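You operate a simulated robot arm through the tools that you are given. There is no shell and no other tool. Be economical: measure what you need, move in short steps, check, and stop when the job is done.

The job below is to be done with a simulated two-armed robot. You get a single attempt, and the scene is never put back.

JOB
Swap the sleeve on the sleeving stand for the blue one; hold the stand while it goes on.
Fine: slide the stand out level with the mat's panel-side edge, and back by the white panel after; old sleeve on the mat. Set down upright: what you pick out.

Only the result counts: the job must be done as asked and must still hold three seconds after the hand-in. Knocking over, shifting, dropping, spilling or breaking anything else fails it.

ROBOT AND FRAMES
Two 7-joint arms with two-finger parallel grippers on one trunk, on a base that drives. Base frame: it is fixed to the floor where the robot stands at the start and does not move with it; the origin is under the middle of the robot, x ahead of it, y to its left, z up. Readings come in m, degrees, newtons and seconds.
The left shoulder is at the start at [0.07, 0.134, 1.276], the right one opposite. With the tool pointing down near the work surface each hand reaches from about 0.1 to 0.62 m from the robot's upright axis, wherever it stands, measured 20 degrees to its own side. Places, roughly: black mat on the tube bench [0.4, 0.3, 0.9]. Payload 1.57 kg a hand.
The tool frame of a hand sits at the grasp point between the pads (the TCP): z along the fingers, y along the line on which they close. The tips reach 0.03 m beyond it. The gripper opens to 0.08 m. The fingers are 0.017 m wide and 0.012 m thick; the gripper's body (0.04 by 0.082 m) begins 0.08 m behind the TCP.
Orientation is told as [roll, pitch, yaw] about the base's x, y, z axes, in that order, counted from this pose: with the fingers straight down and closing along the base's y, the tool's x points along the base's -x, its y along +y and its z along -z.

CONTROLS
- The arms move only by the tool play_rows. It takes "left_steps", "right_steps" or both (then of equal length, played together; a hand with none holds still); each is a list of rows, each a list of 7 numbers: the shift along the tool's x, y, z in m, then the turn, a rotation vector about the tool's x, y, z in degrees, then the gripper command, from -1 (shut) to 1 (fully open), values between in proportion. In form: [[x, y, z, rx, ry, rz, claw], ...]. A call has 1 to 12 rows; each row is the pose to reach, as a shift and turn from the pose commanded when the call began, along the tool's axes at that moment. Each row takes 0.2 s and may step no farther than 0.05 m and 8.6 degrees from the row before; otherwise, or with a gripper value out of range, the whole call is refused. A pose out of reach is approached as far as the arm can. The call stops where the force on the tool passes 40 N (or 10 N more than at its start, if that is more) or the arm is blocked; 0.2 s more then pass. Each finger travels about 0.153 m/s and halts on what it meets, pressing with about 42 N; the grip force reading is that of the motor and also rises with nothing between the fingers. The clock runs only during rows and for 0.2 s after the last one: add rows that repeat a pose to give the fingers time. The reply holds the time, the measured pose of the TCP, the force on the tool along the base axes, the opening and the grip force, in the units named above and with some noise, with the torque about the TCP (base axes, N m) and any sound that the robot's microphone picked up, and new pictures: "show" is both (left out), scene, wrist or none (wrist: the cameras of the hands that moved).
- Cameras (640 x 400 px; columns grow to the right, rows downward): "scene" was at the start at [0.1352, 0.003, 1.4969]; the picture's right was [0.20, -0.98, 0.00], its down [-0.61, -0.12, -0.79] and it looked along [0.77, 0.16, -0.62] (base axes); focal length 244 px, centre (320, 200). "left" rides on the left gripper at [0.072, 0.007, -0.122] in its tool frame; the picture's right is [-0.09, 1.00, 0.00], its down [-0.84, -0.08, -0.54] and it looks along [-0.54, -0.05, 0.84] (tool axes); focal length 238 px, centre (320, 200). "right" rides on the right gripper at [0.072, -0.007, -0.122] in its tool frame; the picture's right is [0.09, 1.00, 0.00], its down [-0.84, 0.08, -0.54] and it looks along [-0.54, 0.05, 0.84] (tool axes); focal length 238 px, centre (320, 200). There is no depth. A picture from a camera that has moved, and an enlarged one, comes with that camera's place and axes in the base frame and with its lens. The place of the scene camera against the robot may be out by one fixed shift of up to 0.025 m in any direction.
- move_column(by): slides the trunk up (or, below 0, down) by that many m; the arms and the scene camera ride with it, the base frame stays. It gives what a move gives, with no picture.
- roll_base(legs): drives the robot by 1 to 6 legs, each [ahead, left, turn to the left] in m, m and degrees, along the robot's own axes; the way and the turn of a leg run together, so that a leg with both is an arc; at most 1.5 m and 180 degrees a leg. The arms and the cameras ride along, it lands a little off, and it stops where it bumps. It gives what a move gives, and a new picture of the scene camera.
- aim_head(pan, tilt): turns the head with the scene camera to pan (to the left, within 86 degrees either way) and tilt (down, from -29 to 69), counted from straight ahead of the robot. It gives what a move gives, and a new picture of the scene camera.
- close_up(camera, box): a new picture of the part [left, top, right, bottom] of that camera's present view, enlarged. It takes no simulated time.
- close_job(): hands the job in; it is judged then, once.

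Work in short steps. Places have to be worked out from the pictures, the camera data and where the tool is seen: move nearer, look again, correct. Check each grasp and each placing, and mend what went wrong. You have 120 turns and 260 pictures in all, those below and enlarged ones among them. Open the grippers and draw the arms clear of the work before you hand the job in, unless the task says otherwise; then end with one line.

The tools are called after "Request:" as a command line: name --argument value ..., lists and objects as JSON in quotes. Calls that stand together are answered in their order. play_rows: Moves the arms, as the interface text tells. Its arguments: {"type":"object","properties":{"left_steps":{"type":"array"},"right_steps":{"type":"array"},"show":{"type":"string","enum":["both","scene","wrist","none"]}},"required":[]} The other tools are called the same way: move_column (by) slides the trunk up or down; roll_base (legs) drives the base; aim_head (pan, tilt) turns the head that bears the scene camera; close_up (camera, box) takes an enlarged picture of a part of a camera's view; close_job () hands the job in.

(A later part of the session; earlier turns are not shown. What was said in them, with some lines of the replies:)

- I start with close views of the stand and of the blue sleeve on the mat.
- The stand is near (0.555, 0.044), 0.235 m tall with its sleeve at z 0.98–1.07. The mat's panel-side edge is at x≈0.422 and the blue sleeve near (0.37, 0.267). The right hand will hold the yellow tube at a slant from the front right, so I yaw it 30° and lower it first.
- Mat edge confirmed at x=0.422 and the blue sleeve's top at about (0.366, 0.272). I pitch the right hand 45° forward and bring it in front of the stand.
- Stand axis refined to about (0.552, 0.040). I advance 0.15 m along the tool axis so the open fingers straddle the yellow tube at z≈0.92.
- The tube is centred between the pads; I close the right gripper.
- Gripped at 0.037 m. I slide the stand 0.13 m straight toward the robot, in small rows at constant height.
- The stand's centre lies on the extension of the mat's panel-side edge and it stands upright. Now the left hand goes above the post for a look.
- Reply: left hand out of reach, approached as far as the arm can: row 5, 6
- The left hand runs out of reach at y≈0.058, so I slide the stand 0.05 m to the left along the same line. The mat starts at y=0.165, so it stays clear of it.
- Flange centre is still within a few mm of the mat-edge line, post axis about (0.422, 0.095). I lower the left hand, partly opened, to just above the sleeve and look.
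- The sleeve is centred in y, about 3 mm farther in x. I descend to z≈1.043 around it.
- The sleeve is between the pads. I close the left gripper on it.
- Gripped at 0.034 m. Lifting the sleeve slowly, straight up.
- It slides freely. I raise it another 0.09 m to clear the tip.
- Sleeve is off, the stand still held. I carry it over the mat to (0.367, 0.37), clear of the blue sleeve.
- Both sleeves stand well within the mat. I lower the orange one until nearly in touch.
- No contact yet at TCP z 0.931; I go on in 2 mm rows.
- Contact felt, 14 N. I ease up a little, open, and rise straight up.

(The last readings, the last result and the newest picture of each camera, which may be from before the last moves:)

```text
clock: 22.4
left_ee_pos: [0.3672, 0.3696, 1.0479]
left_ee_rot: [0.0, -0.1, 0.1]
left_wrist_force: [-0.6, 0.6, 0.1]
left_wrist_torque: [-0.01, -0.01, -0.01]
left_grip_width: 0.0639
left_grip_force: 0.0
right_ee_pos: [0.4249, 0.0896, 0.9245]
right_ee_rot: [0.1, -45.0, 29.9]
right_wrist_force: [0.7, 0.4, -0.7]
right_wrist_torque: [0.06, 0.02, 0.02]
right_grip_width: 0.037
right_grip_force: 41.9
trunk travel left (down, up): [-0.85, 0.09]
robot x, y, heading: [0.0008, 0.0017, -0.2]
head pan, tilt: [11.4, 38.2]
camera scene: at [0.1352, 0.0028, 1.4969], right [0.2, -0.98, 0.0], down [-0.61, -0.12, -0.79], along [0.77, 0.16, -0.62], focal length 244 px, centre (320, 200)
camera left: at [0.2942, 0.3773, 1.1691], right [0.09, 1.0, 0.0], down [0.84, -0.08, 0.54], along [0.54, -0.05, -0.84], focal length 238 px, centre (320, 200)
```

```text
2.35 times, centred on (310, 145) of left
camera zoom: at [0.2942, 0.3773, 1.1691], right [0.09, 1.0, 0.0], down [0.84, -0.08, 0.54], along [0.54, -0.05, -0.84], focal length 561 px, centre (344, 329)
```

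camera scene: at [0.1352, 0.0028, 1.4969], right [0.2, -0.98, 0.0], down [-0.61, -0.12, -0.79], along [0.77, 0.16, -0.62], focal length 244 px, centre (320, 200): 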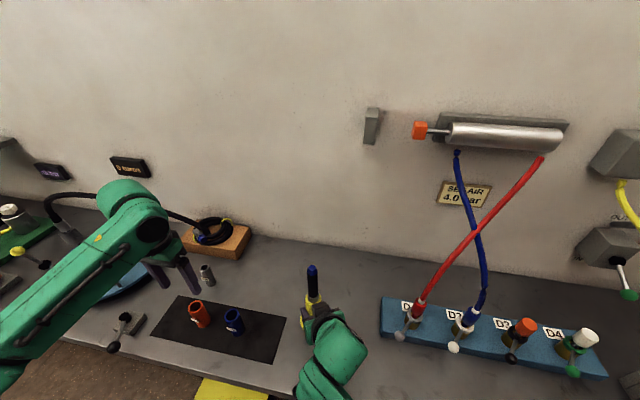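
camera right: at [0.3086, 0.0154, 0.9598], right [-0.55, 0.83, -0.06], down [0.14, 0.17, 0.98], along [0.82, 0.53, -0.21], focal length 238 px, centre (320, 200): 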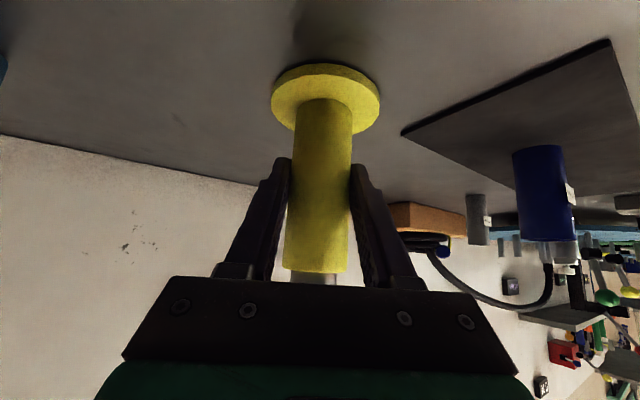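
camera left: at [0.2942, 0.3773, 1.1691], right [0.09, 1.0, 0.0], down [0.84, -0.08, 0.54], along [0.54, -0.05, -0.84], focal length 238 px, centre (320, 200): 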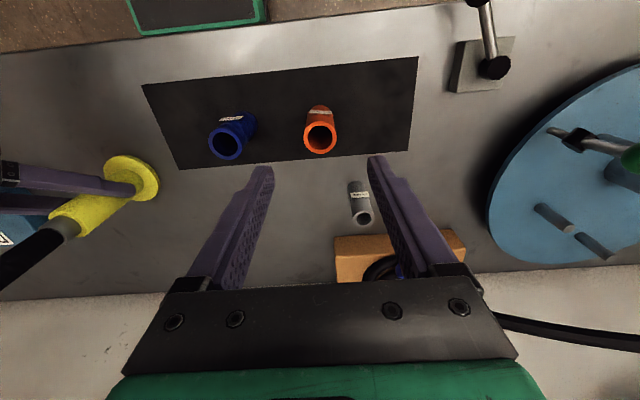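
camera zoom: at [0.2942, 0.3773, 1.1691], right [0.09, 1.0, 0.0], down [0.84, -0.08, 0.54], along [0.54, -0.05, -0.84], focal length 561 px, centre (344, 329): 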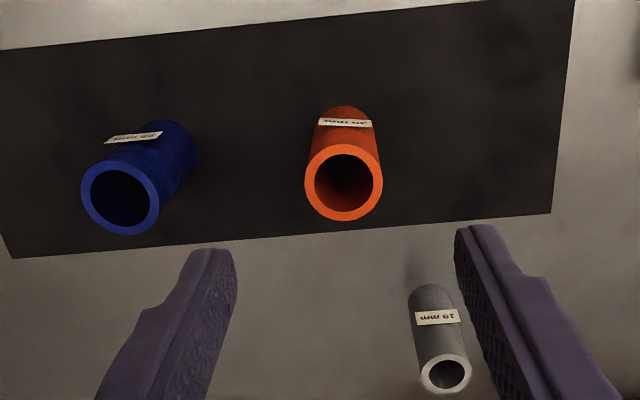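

Orange stands upright. Using it as a reference, the blue sleeve is at (0.366, 0.277). I move above it and look before descending.

Request:
play_rows --left_steps '[[0, -0.03, 0, 0, 0, 0, 0.6], [0.001, -0.06, 0, 0, 0, 0, 0.6], [0.001, -0.092, 0, 0, 0, 0, 0.6], [0.001, -0.092, 0.04, 0, 0, 0, 0.6], [0.001, -0.092, 0.04, 0, 0, 0, 0.6]]' --show "wrist"

```text
clock: 23.6
left_ee_pos: [0.3663, 0.2788, 1.0087]
left_ee_rot: [0.0, -0.1, 0.1]
left_wrist_force: [-0.4, -0.6, -0.1]
left_wrist_torque: [0.0, -0.02, 0.02]
left_grip_width: 0.064
left_grip_force: 0.2
right_ee_pos: [0.4248, 0.0902, 0.9246]
right_ee_rot: [0.1, -45.1, 29.9]
right_wrist_force: [-0.8, 1.3, 0.5]
right_wrist_torque: [-0.04, -0.02, -0.01]
right_grip_width: 0.0366
right_grip_force: 42.2
trunk travel left (down, up): [-0.85, 0.09]
robot x, y, heading: [-0.0016, 0.0023, 0.1]
head pan, tilt: [11.4, 38.2]
camera left: at [0.2938, 0.2861, 1.1288], right [0.09, 1.0, 0.0], down [0.84, -0.08, 0.54], along [0.54, -0.05, -0.84], focal length 238 px, centre (320, 200)
```

left: 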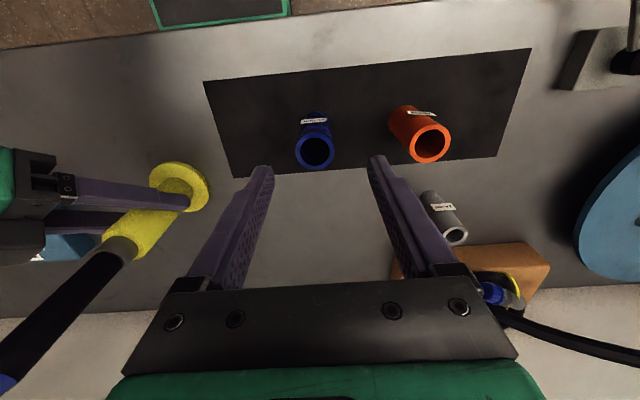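

Blue axis about (0.365, 0.2755). I descend with a 3 mm sideways correction, then close.

Request:
play_rows --left_steps '[[0.001, -0.003, 0.02, 0, 0, 0, 0.6], [0.001, -0.003, 0.04, 0, 0, 0, 0.6], [0.001, -0.003, 0.06, 0, 0, 0, 0.6], [0.001, -0.003, 0.079, 0, 0, 0, 0.6], [0.001, -0.003, 0.079, 0, 0, 0, 0.2], [0.001, -0.003, 0.079, 0, 0, 0, -0.3], [0.001, -0.003, 0.079, 0, 0, 0, -1], [0.001, -0.003, 0.079, 0, 0, 0, -1]]'

Request:
close_up --camera "left" --box '[220, 100, 420, 260]'

```text
clock: 25.4
left_ee_pos: [0.3648, 0.2746, 0.9278]
left_ee_rot: [0.0, -0.2, 0.0]
left_wrist_force: [-0.6, -0.7, -0.5]
left_wrist_torque: [-0.05, 0.01, 0.0]
left_grip_width: 0.0334
left_grip_force: 41.3
right_ee_pos: [0.4253, 0.0905, 0.9248]
right_ee_rot: [0.1, -45.0, 29.9]
right_wrist_force: [-0.4, 1.7, -0.8]
right_wrist_torque: [0.05, 0.02, 0.02]
right_grip_width: 0.0367
right_grip_force: 41.9
trunk travel left (down, up): [-0.85, 0.09]
robot x, y, heading: [-0.0025, -0.0001, -0.1]
head pan, tilt: [11.4, 38.2]
camera scene: at [0.1351, 0.003, 1.4969], right [0.2, -0.98, 0.0], down [-0.61, -0.12, -0.79], along [0.77, 0.16, -0.62], focal length 244 px, centre (320, 200)
camera left: at [0.2921, 0.2821, 1.0497], right [0.09, 1.0, 0.0], down [0.84, -0.08, 0.54], along [0.54, -0.05, -0.84], focal length 238 px, centre (320, 200)
```

scene: 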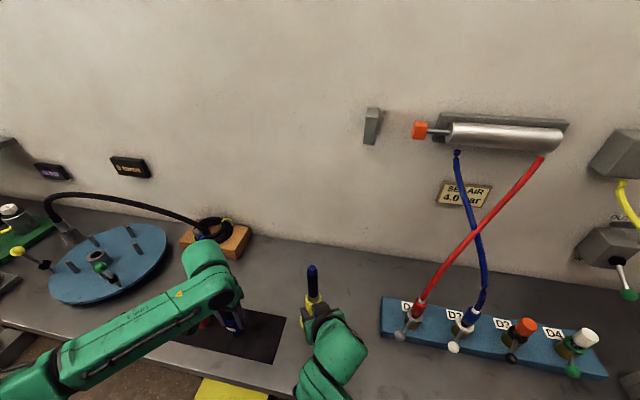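
left: 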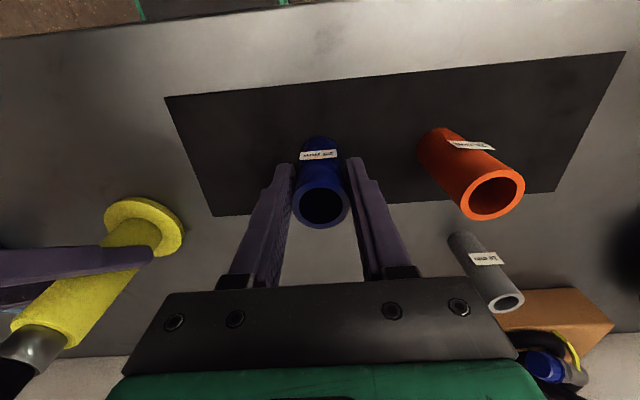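

```text
2.50 times, centred on (320, 180) of left
camera zoom: at [0.2921, 0.2821, 1.0497], right [0.09, 1.0, 0.0], down [0.84, -0.08, 0.54], along [0.54, -0.05, -0.84], focal length 596 px, centre (320, 250)
```

zoom: 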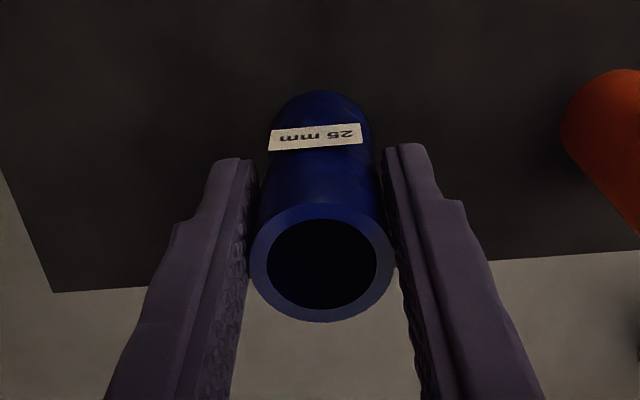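

Blue sleeve gripped the same way as the orange one was. I lift it to z≈1.20 and carry it over the post at (0.429, 0.093).

Request:
play_rows --left_steps '[[0, 0, -0.03, 0, 0, 0, -1], [0, 0, -0.07, 0, 0, 0, -1], [0, 0, -0.115, 0, 0, 0, -1], [0, 0, -0.16, 0, 0, 0, -1], [0, 0, -0.205, 0, 0, 0, -1], [0, 0, -0.25, 0, 0, 0, -1], [-0.01, -0.03, -0.27, 0, 0, 0, -1], [-0.025, -0.07, -0.27, 0, 0, 0, -1], [-0.04, -0.11, -0.27, 0, 0, 0, -1], [-0.055, -0.15, -0.27, 0, 0, 0, -1], [-0.064, -0.182, -0.27, 0, 0, 0, -1], [-0.064, -0.182, -0.27, 0, 0, 0, -1]]'

Request:
close_up --camera "scene" --box '[260, 210, 380, 330]'

Request:
close_up --camera "left" --box '[220, 70, 420, 240]'

```text
clock: 28.0
left_ee_pos: [0.4299, 0.0932, 1.1994]
left_ee_rot: [0.0, -0.1, 0.1]
left_wrist_force: [0.3, 0.3, -0.2]
left_wrist_torque: [0.02, 0.02, -0.03]
left_grip_width: 0.0337
left_grip_force: 41.1
right_ee_pos: [0.4245, 0.09, 0.9253]
right_ee_rot: [-0.1, -45.1, 29.9]
right_wrist_force: [1.3, -0.9, 0.8]
right_wrist_torque: [0.03, -0.01, -0.02]
right_grip_width: 0.0368
right_grip_force: 42.2
trunk travel left (down, up): [-0.85, 0.09]
robot x, y, heading: [0.0004, -0.0039, -0.1]
head pan, tilt: [11.4, 38.2]
camera scene: at [0.135, 0.0035, 1.4969], right [0.2, -0.98, 0.0], down [-0.61, -0.12, -0.79], along [0.77, 0.16, -0.62], focal length 244 px, centre (320, 200)
camera left: at [0.3561, 0.1014, 1.3203], right [0.09, 1.0, 0.0], down [0.84, -0.08, 0.54], along [0.54, -0.05, -0.84], focal length 238 px, centre (320, 200)
```

scene: 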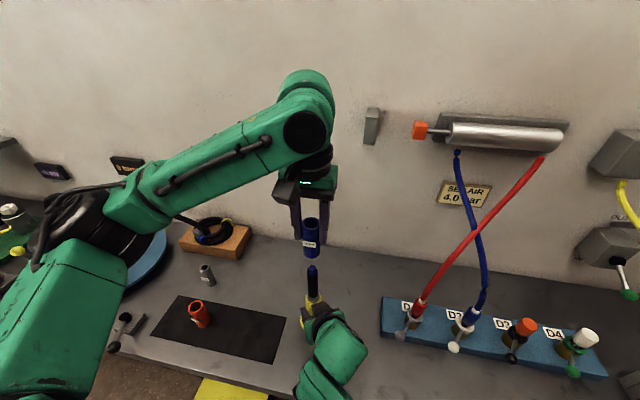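
left: 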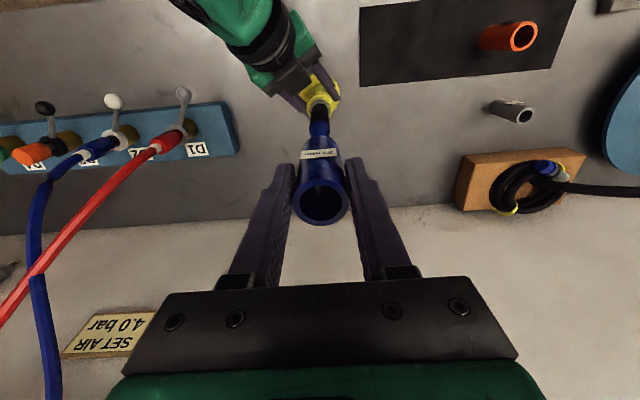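

```text
3.33 times, centred on (320, 270) of scene
camera zoom: at [0.135, 0.0035, 1.4969], right [0.2, -0.98, 0.0], down [-0.61, -0.12, -0.79], along [0.77, 0.16, -0.62], focal length 814 px, centre (320, -33)
```

zoom: 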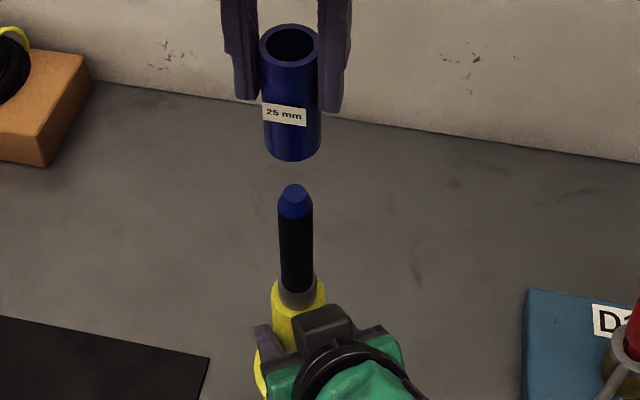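

```text
2.35 times, centred on (320, 155) of left
camera zoom: at [0.3561, 0.1014, 1.3203], right [0.09, 1.0, 0.0], down [0.84, -0.08, 0.54], along [0.54, -0.05, -0.84], focal length 561 px, centre (320, 306)
```

zoom: 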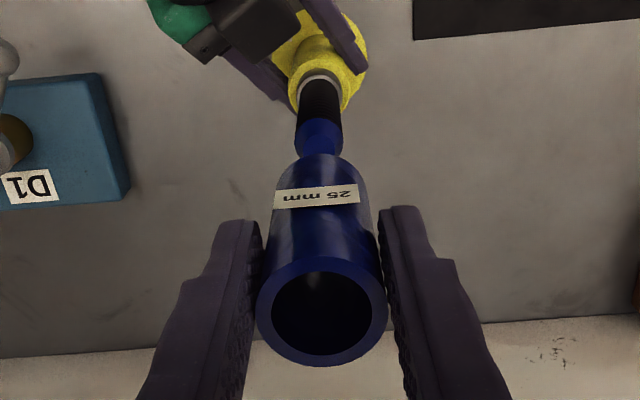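

Sleeve and post line up in both views. I lower it slowly over the tip with the right hand still holding the stand.

Request:
play_rows --left_steps '[[0, 0, 0.015, 0, 0, 0, -1], [0, 0, 0.03, 0, 0, 0, -1], [0, 0, 0.04, 0, 0, 0, -1], [0, 0, 0.05, 0, 0, 0, -1], [0, 0, 0.06, 0, 0, 0, -1], [0, 0, 0.06, 0, 0, 0, -1]]'

Request:
close_up --camera "scene" --box '[260, 210, 380, 330]'

Request:
close_up --camera "left" --box '[220, 70, 420, 240]'

```text
clock: 29.4
left_ee_pos: [0.4295, 0.0939, 1.1406]
left_ee_rot: [-0.1, -0.2, 0.1]
left_wrist_force: [-5.0, -0.4, 20.8]
left_wrist_torque: [-0.26, 0.58, -0.01]
left_grip_width: 0.0337
left_grip_force: 40.8
right_ee_pos: [0.4245, 0.0889, 0.9239]
right_ee_rot: [0.0, -45.2, 30.1]
right_wrist_force: [9.8, 3.4, -6.5]
right_wrist_torque: [-0.15, -0.08, -0.03]
right_grip_width: 0.0366
right_grip_force: 42.1
trunk travel left (down, up): [-0.85, 0.09]
robot x, y, heading: [-0.0028, 0.0004, 0.1]
head pan, tilt: [11.4, 38.2]
camera scene: at [0.1344, 0.0028, 1.4971], right [0.2, -0.98, 0.0], down [-0.61, -0.12, -0.79], along [0.77, 0.16, -0.62], focal length 244 px, centre (320, 200)
camera left: at [0.3564, 0.1008, 1.2609], right [0.09, 1.0, 0.0], down [0.83, -0.07, 0.55], along [0.54, -0.05, -0.84], focal length 238 px, centre (320, 200)
```

scene: 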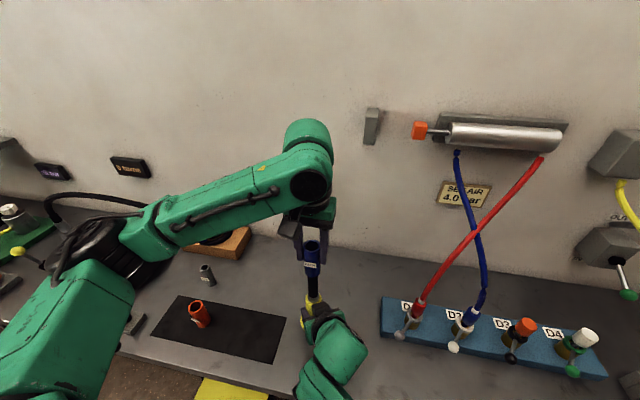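
left: 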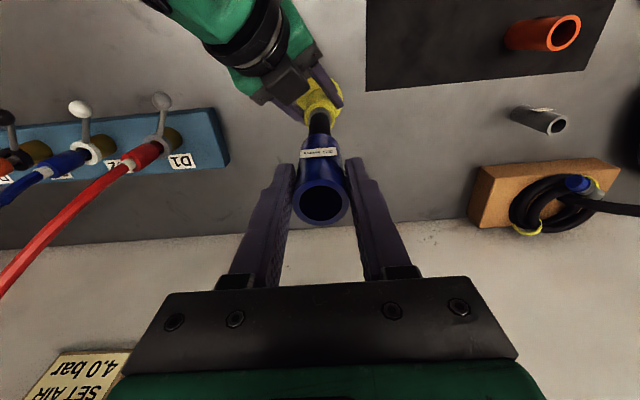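

```text
3.33 times, centred on (320, 270) of scene
camera zoom: at [0.1344, 0.0028, 1.4971], right [0.2, -0.98, 0.0], down [-0.61, -0.12, -0.79], along [0.77, 0.16, -0.62], focal length 814 px, centre (320, -33)
```

zoom: 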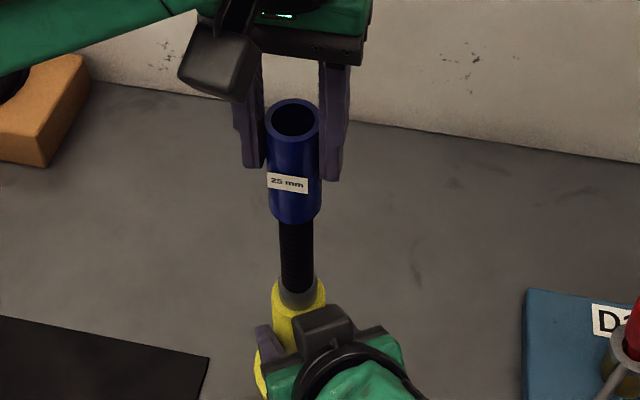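

```text
2.35 times, centred on (320, 155) of left
camera zoom: at [0.3564, 0.1008, 1.2609], right [0.09, 1.0, 0.0], down [0.83, -0.07, 0.55], along [0.54, -0.05, -0.84], focal length 561 px, centre (320, 306)
```

zoom: 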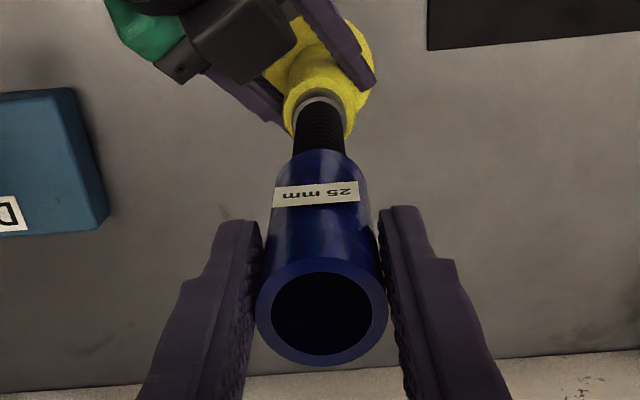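

The force (20 N up, −5 N in x) and torque say the bore touches the cone on its −x/−y side. I ease up, shift 3 mm to −x and 2 mm to −y, and lower again.

Request:
play_rows --left_steps '[[0, 0, -0.006, 0, 0, 0, -1], [0.003, -0.002, -0.006, 0, 0, 0, -1], [0.003, -0.002, 0.0, 0, 0, 0, -1], [0.003, -0.002, 0.006, 0, 0, 0, -1], [0.003, -0.002, 0.012, 0, 0, 0, -1], [0.003, -0.002, 0.012, 0, 0, 0, -1]]'

Request:
close_up --camera "scene" --box '[260, 210, 380, 330]'

```text
clock: 30.8
left_ee_pos: [0.427, 0.0918, 1.1269]
left_ee_rot: [-0.1, -0.1, 0.1]
left_wrist_force: [4.7, 4.4, 2.0]
left_wrist_torque: [0.3, -0.34, -0.01]
left_grip_width: 0.0338
left_grip_force: 41.4
right_ee_pos: [0.4245, 0.0888, 0.9238]
right_ee_rot: [-0.1, -45.1, 30.1]
right_wrist_force: [-5.7, -4.2, -0.3]
right_wrist_torque: [0.63, -0.76, 0.01]
right_grip_width: 0.0368
right_grip_force: 41.9
trunk travel left (down, up): [-0.85, 0.09]
robot x, y, heading: [-0.0028, 0.0026, -0.1]
head pan, tilt: [11.4, 38.2]
camera scene: at [0.1349, 0.0033, 1.4969], right [0.2, -0.98, 0.0], down [-0.61, -0.12, -0.79], along [0.77, 0.16, -0.62], focal length 244 px, centre (320, 200)
camera left: at [0.3535, 0.0993, 1.2478], right [0.09, 1.0, 0.0], down [0.84, -0.07, 0.54], along [0.54, -0.05, -0.84], focal length 238 px, centre (320, 200)
```

scene: 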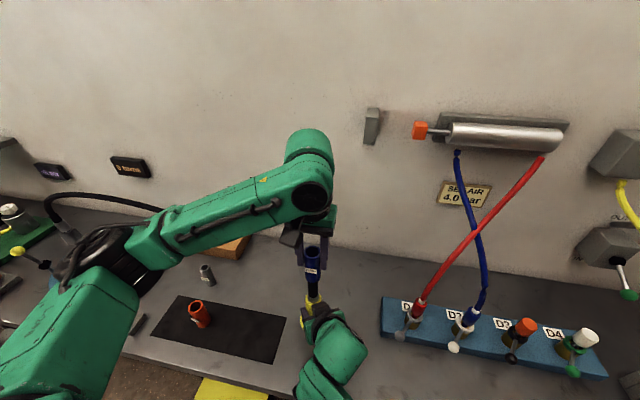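
left: 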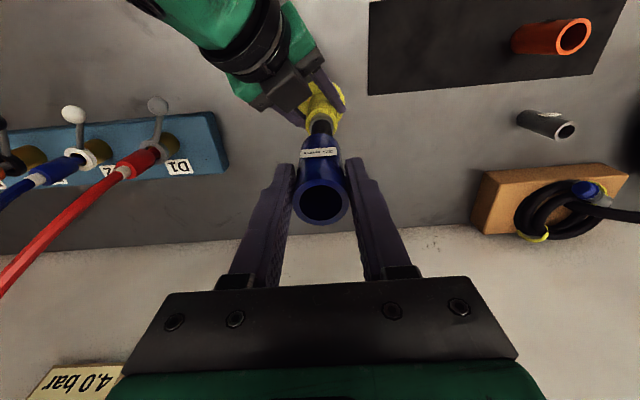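

```text
3.33 times, centred on (320, 270) of scene
camera zoom: at [0.1349, 0.0033, 1.4969], right [0.2, -0.98, 0.0], down [-0.61, -0.12, -0.79], along [0.77, 0.16, -0.62], focal length 814 px, centre (320, -33)
```

zoom: 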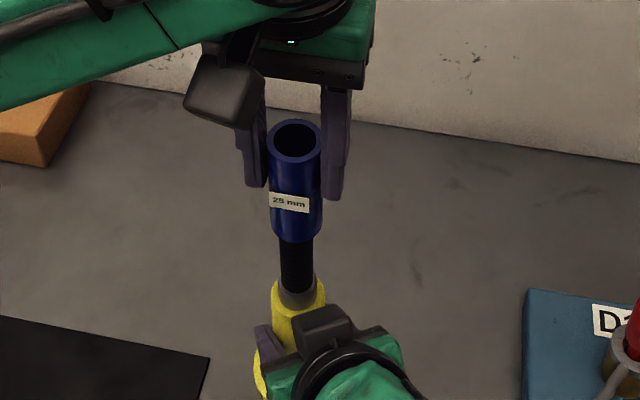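

It is on; the side force has reversed, so I back off 1 mm each way and keep lowering.

Request:
play_rows --left_steps '[[-0.0012, 0.001, 0.0, 0, 0, 0, -1], [-0.0012, 0.001, 0.012, 0, 0, 0, -1], [-0.0012, 0.001, 0.024, 0, 0, 0, -1], [-0.0012, 0.001, 0.036, 0, 0, 0, -1], [-0.0012, 0.001, 0.048, 0, 0, 0, -1], [-0.0012, 0.001, 0.06, 0, 0, 0, -1], [-0.0012, 0.001, 0.06, 0, 0, 0, -1]]'

Request:
close_up --camera "scene" --box '[260, 210, 380, 330]'

```text
clock: 32.4
left_ee_pos: [0.4267, 0.0921, 1.067]
left_ee_rot: [0.0, -0.1, 0.1]
left_wrist_force: [0.0, 0.4, -0.2]
left_wrist_torque: [0.0, 0.01, 0.01]
left_grip_width: 0.0336
left_grip_force: 42.1
right_ee_pos: [0.425, 0.0899, 0.9244]
right_ee_rot: [0.0, -45.0, 29.9]
right_wrist_force: [-0.3, 0.6, 0.1]
right_wrist_torque: [-0.08, -0.01, 0.01]
right_grip_width: 0.0366
right_grip_force: 42.2
trunk travel left (down, up): [-0.85, 0.09]
robot x, y, heading: [-0.0015, 0.0024, 0.0]
head pan, tilt: [11.4, 38.2]
camera scene: at [0.1351, 0.0032, 1.4969], right [0.2, -0.98, 0.0], down [-0.61, -0.12, -0.79], along [0.77, 0.16, -0.62], focal length 244 px, centre (320, 200)
camera left: at [0.3544, 0.0993, 1.1879], right [0.09, 1.0, 0.0], down [0.84, -0.08, 0.54], along [0.54, -0.05, -0.84], focal length 238 px, centre (320, 200)
```

scene: 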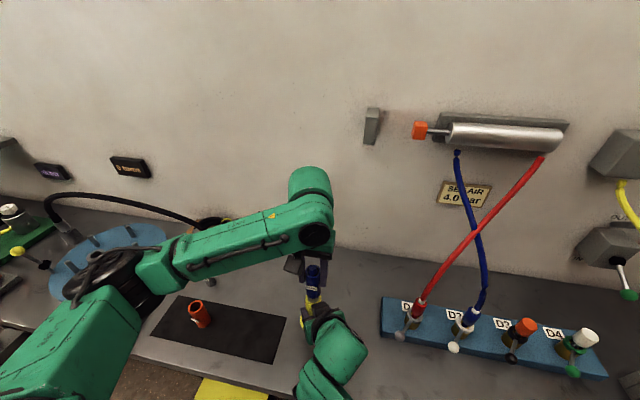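
left: 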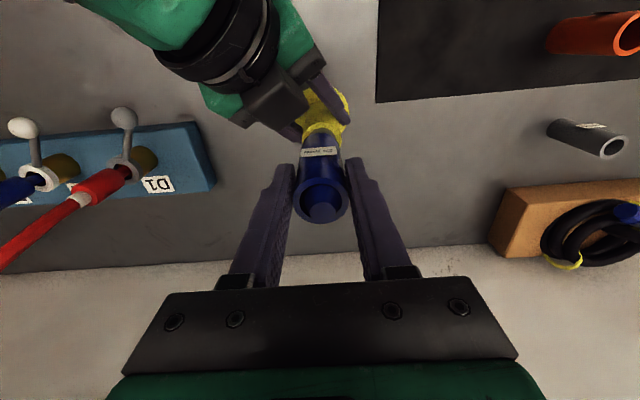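

```text
3.33 times, centred on (320, 270) of scene
camera zoom: at [0.1351, 0.0032, 1.4969], right [0.2, -0.98, 0.0], down [-0.61, -0.12, -0.79], along [0.77, 0.16, -0.62], focal length 814 px, centre (320, -33)
```

zoom: 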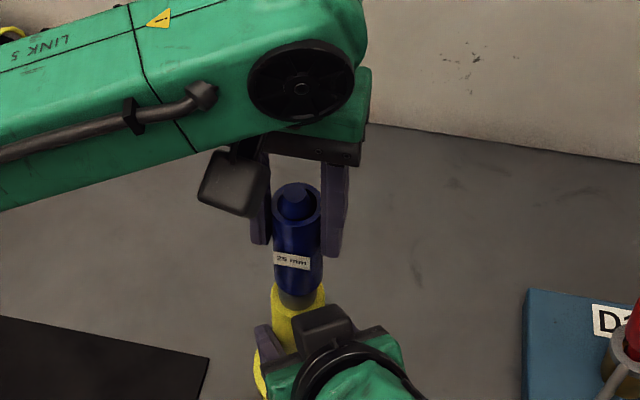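

No force now and the tip shows through the bore. About 0.024 m remain to the seat; I lower to light contact.

Request:
play_rows --left_steps '[[0, 0, 0.01, 0, 0, 0, -1], [0, 0, 0.019, 0, 0, 0, -1], [0, 0, 0.0225, 0, 0, 0, -1], [0, 0, 0.025, 0, 0, 0, -1], [0, 0, 0.025, 0, 0, 0, -1]]' --show "none"

Request:
close_up --camera "scene" --box '[280, 250, 350, 330]'

```text
clock: 33.6
left_ee_pos: [0.4266, 0.0914, 1.0429]
left_ee_rot: [-0.1, -0.2, 0.1]
left_wrist_force: [5.1, -2.8, 21.2]
left_wrist_torque: [-0.28, -0.49, -0.01]
left_grip_width: 0.0335
left_grip_force: 41.9
right_ee_pos: [0.4231, 0.0882, 0.9252]
right_ee_rot: [0.1, -45.2, 30.0]
right_wrist_force: [-2.6, 1.5, -5.5]
right_wrist_torque: [-0.51, -0.15, -0.06]
right_grip_width: 0.0367
right_grip_force: 42.6
trunk travel left (down, up): [-0.85, 0.09]
robot x, y, heading: [-0.0013, -0.0003, 0.0]
head pan, tilt: [11.4, 38.2]
```

```text
5.00 times, centred on (315, 290) of scene
camera zoom: at [0.1335, 0.0017, 1.497], right [0.2, -0.98, 0.0], down [-0.6, -0.12, -0.79], along [0.77, 0.16, -0.62], focal length 1221 px, centre (345, -250)
```

zoom: 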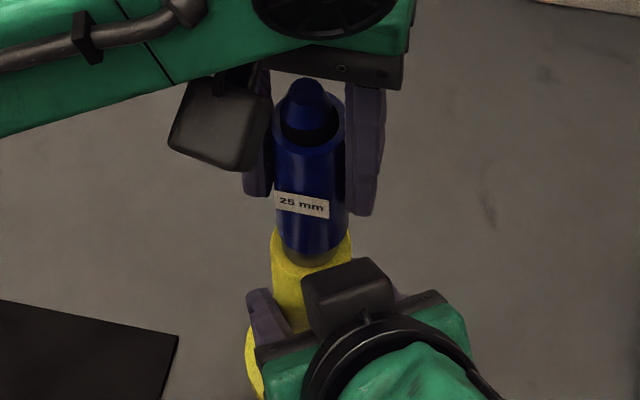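

Contact at the same height where the old sleeve sat: it is seated. I ease off, open the left gripper slightly and rise clear.

Request:
play_rows --left_steps '[[0, 0, -0.001, 0, 0, 0, -0.8], [0, 0, -0.001, 0, 0, 0, 0.0], [0, 0, -0.001, 0, 0, 0, 0.3], [0, 0, -0.001, 0, 0, 0, 0.3], [0, 0, -0.03, 0, 0, 0, 0.3], [0, 0, -0.06, 0, 0, 0, 0.3], [0, 0, -0.1, 0, 0, 0, 0.3], [0, 0, -0.14, 0, 0, 0, 0.5], [0, 0, -0.18, 0, 0, 0, 1]]'

Request:
close_up --camera "scene" --box '[160, 240, 400, 390]'

Request:
close_up --camera "left" --box '[200, 40, 440, 200]'

```text
clock: 35.6
left_ee_pos: [0.4267, 0.092, 1.2234]
left_ee_rot: [-0.1, 0.0, 0.0]
left_wrist_force: [0.4, 0.3, 0.1]
left_wrist_torque: [-0.01, -0.03, 0.02]
left_grip_width: 0.0798
left_grip_force: 0.0
right_ee_pos: [0.4238, 0.0884, 0.9238]
right_ee_rot: [0.1, -45.1, 29.9]
right_wrist_force: [-0.6, -0.3, 0.7]
right_wrist_torque: [-0.07, 0.15, -0.03]
right_grip_width: 0.0368
right_grip_force: 42.4
trunk travel left (down, up): [-0.85, 0.09]
robot x, y, heading: [0.0002, 0.0013, 0.2]
head pan, tilt: [11.4, 38.2]
camera scene: at [0.1346, 0.0025, 1.4969], right [0.2, -0.98, 0.0], down [-0.61, -0.12, -0.79], along [0.77, 0.16, -0.62], focal length 244 px, centre (320, 200)
camera left: at [0.354, 0.099, 1.3441], right [0.09, 1.0, 0.0], down [0.84, -0.08, 0.54], along [0.54, -0.05, -0.84], focal length 238 px, centre (320, 200)
```

scene: 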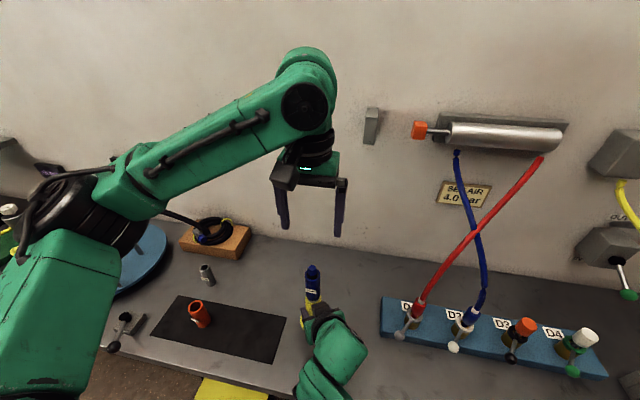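
left: 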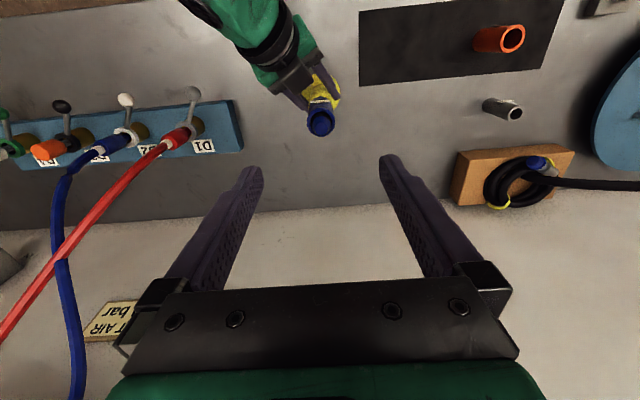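

```text
2.67 times, centred on (280, 315) of scene
camera zoom: at [0.1346, 0.0025, 1.4969], right [0.2, -0.98, 0.0], down [-0.61, -0.12, -0.79], along [0.77, 0.16, -0.62], focal length 651 px, centre (427, -107)
```

zoom: 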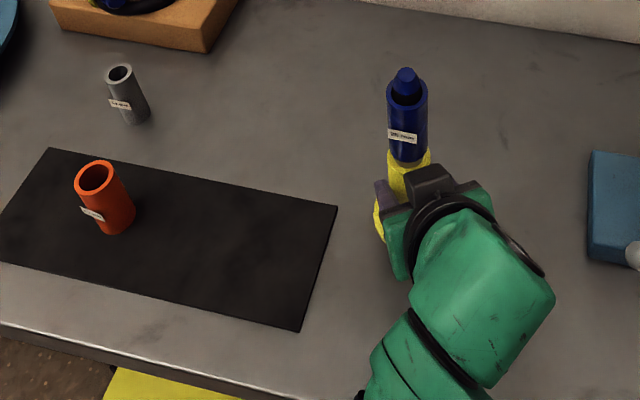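

```text
2.50 times, centred on (320, 120) of left
camera zoom: at [0.354, 0.099, 1.3441], right [0.09, 1.0, 0.0], down [0.84, -0.08, 0.54], along [0.54, -0.05, -0.84], focal length 596 px, centre (320, 400)
```

zoom: 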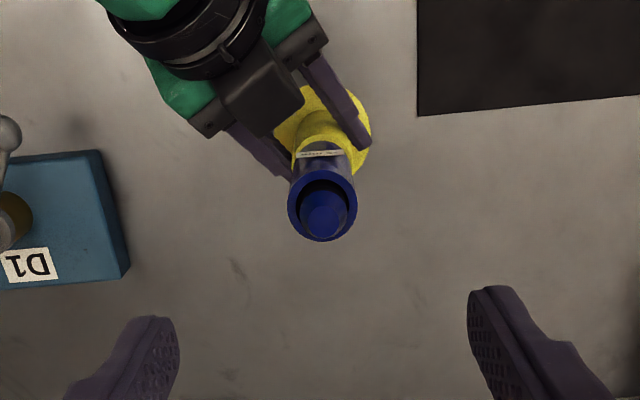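

Blue sleeve is seated and the stand still gripped. I slide the stand back along the same path while the left hand moves away.

Request:
play_rows --right_steps '[[0.0045, -0.0108, -0.0045, 0, 0, 0, -1], [0.009, -0.0216, -0.009, 0, 0, 0, -1], [0.0133, -0.0325, -0.0133, 0, 0, 0, -1], [0.0177, -0.0433, -0.0177, 0, 0, 0, -1], [0.0077, -0.0515, -0.0077, 0, 0, 0, -1], [-0.0023, -0.0596, 0.0023, 0, 0, 0, -1], [-0.0123, -0.0678, 0.0123, 0, 0, 0, -1], [-0.0223, -0.076, 0.0223, 0, 0, 0, -1], [-0.0323, -0.0841, 0.0323, 0, 0, 0, -1], [-0.0423, -0.0923, 0.0423, 0, 0, 0, -1], [-0.0523, -0.1005, 0.0523, 0, 0, 0, -1], [-0.0607, -0.1073, 0.0607, 0, 0, 0, -1]]' --left_steps '[[0, 0.01, 0, 0, 0, 0, 1], [0, 0.03, 0, 0, 0, 0, 1], [0, 0.05, 0, 0, 0, 0, 1], [0, 0.07, 0, 0, 0, 0, 1], [0, 0.09, 0, 0, 0, 0, 1], [0, 0.11, 0, 0, 0, 0, 1], [0, 0.13, 0, 0, 0, 0, 1], [0, 0.15, 0, 0, 0, 0, 1], [0, 0.15, -0.01, 0, 0, 0, 1], [0, 0.15, -0.02, 0, 0, 0, 1], [0, 0.15, -0.03, 0, 0, 0, 1], [0, 0.15, -0.03, 0, 0, 0, 1]]'

```text
clock: 38.2
left_ee_pos: [0.4272, 0.2426, 1.2529]
left_ee_rot: [0.1, -0.1, 0.1]
left_wrist_force: [0.5, -0.2, 0.2]
left_wrist_torque: [-0.04, -0.01, 0.0]
left_grip_width: 0.0802
left_grip_force: 0.0
right_ee_pos: [0.5542, 0.04, 0.9249]
right_ee_rot: [0.1, -45.1, 30.0]
right_wrist_force: [1.0, -0.4, 0.4]
right_wrist_torque: [-0.04, 0.0, 0.04]
right_grip_width: 0.0369
right_grip_force: 42.4
trunk travel left (down, up): [-0.85, 0.09]
robot x, y, heading: [-0.0013, 0.0034, -0.1]
head pan, tilt: [11.4, 38.2]
camera scene: at [0.1354, 0.003, 1.4969], right [0.2, -0.98, 0.0], down [-0.61, -0.12, -0.79], along [0.77, 0.16, -0.62], focal length 244 px, centre (320, 200)
camera right: at [0.4374, -0.0346, 0.9599], right [-0.55, 0.83, -0.06], down [0.14, 0.17, 0.98], along [0.82, 0.53, -0.21], focal length 238 px, centre (320, 200)
camera left: at [0.355, 0.2503, 1.3735], right [0.09, 1.0, 0.0], down [0.84, -0.08, 0.54], along [0.54, -0.05, -0.84], focal length 238 px, centre (320, 200)
```

scene: 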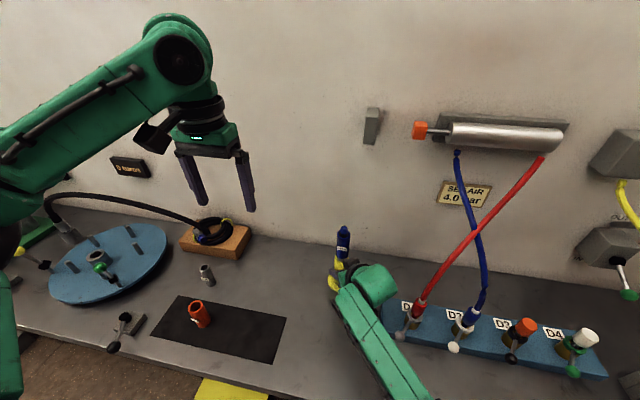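
right: 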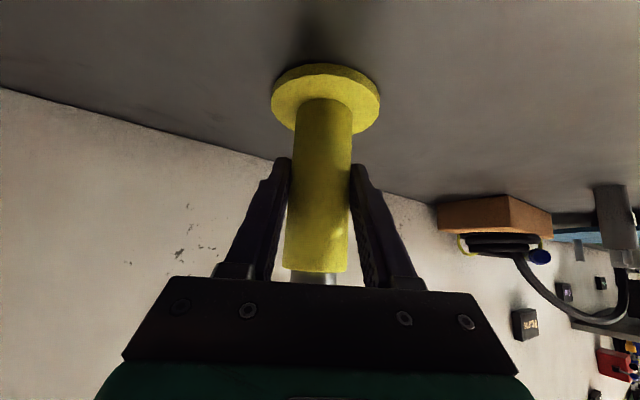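
left: 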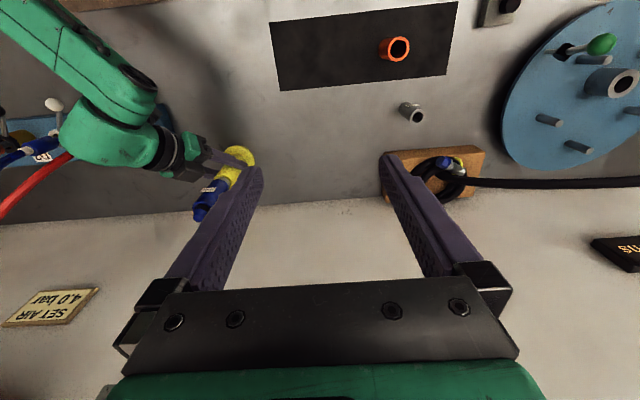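

The stand is back where it began. I open the right gripper and withdraw along the tool axis.

Request:
play_rows --right_steps '[[0, 0, 0, 0, 0, 0, -0.5], [0, 0, 0, 0, 0, 0, 0.3], [0, 0, 0, 0, 0, 0, 1], [0, 0, 0, 0, 0, 0, 1], [0, 0, -0.02, 0, 0, 0, 1], [0, 0, -0.05, 0, 0, 0, 1], [0, 0, -0.08, 0, 0, 0, 1], [0, 0, -0.12, 0, 0, 0, 1], [0, 0, -0.16, 0, 0, 0, 1], [0, 0, -0.2, 0, 0, 0, 1], [0, 0, -0.24, 0, 0, 0, 1]]'

Request:
close_up --camera "scene" --box '[290, 210, 390, 300]'

Request:
close_up --camera "scene" --box '[140, 250, 300, 370]'

```text
clock: 40.6
left_ee_pos: [0.4271, 0.2432, 1.2521]
left_ee_rot: [-0.1, -0.1, 0.1]
left_wrist_force: [0.2, 0.2, -0.1]
left_wrist_torque: [-0.03, -0.02, 0.0]
left_grip_width: 0.0798
left_grip_force: 0.0
right_ee_pos: [0.4031, -0.0464, 1.094]
right_ee_rot: [0.1, -45.2, 30.0]
right_wrist_force: [-0.4, -1.0, 0.0]
right_wrist_torque: [-0.01, 0.04, -0.01]
right_grip_width: 0.08
right_grip_force: 0.1
trunk travel left (down, up): [-0.85, 0.09]
robot x, y, heading: [-0.0008, 0.0024, 0.2]
head pan, tilt: [11.4, 38.2]
camera scene: at [0.1335, 0.0041, 1.497], right [0.2, -0.98, 0.0], down [-0.6, -0.12, -0.79], along [0.77, 0.16, -0.62], focal length 244 px, centre (320, 200)
camera right: at [0.2877, -0.1205, 1.1296], right [-0.55, 0.83, -0.07], down [0.14, 0.17, 0.98], along [0.82, 0.53, -0.21], focal length 238 px, centre (320, 200)
```

scene: 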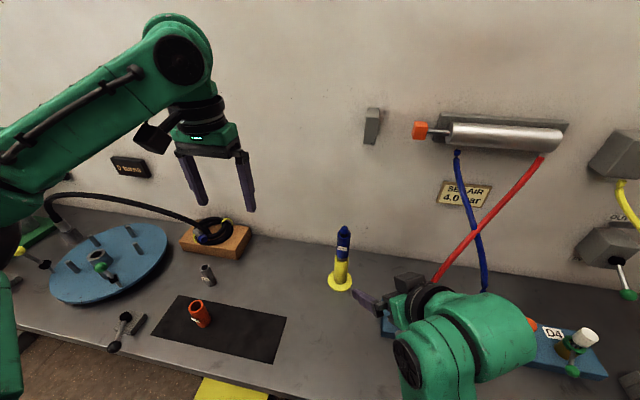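
right: 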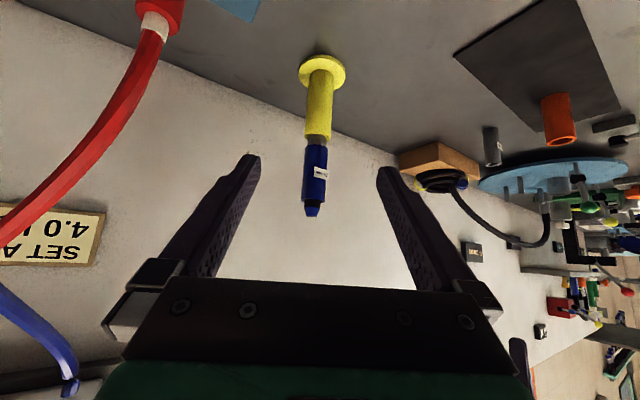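

```text
4.44 times, centred on (340, 255) of scene
camera zoom: at [0.1335, 0.0041, 1.497], right [0.2, -0.98, 0.0], down [-0.6, -0.12, -0.79], along [0.77, 0.16, -0.62], focal length 1085 px, centre (231, -44)
```

zoom: 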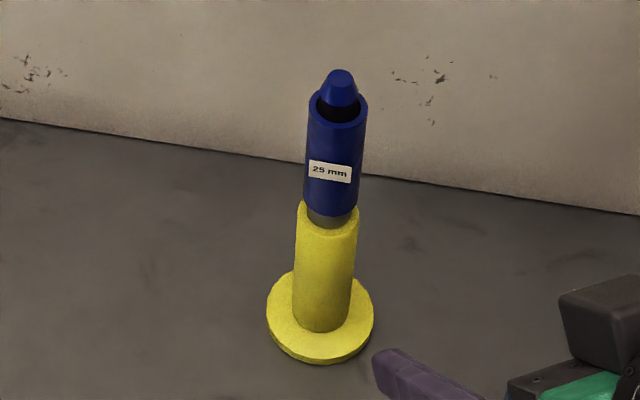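

```text
3.33 times, centred on (220, 310) of scene
camera zoom: at [0.1335, 0.0041, 1.497], right [0.2, -0.98, 0.0], down [-0.6, -0.12, -0.79], along [0.77, 0.16, -0.62], focal length 814 px, centre (653, -167)
```

zoom: 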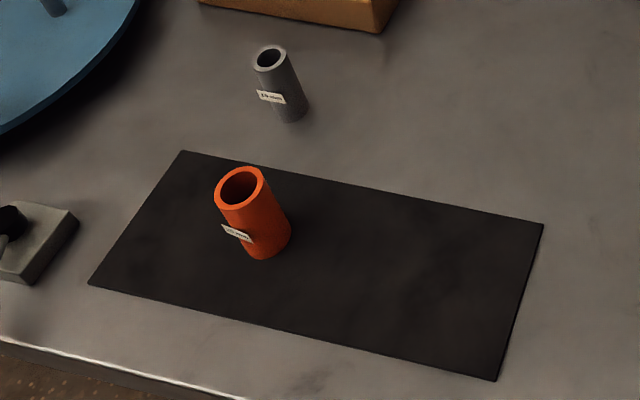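

The blue sleeve is seated with its collar gap as before, the stand is back at its place by the panel, and the orange sleeve stands upright on the mat. Both hands are open and clear, so I hand it in.

Request:
close_job

```text
The job is handed in.
```

I put the blue sleeve on the stand, holding the stand as it went on, slid the stand back to its place by the white panel, and left the old orange sleeve upright on the mat; the job is handed in.
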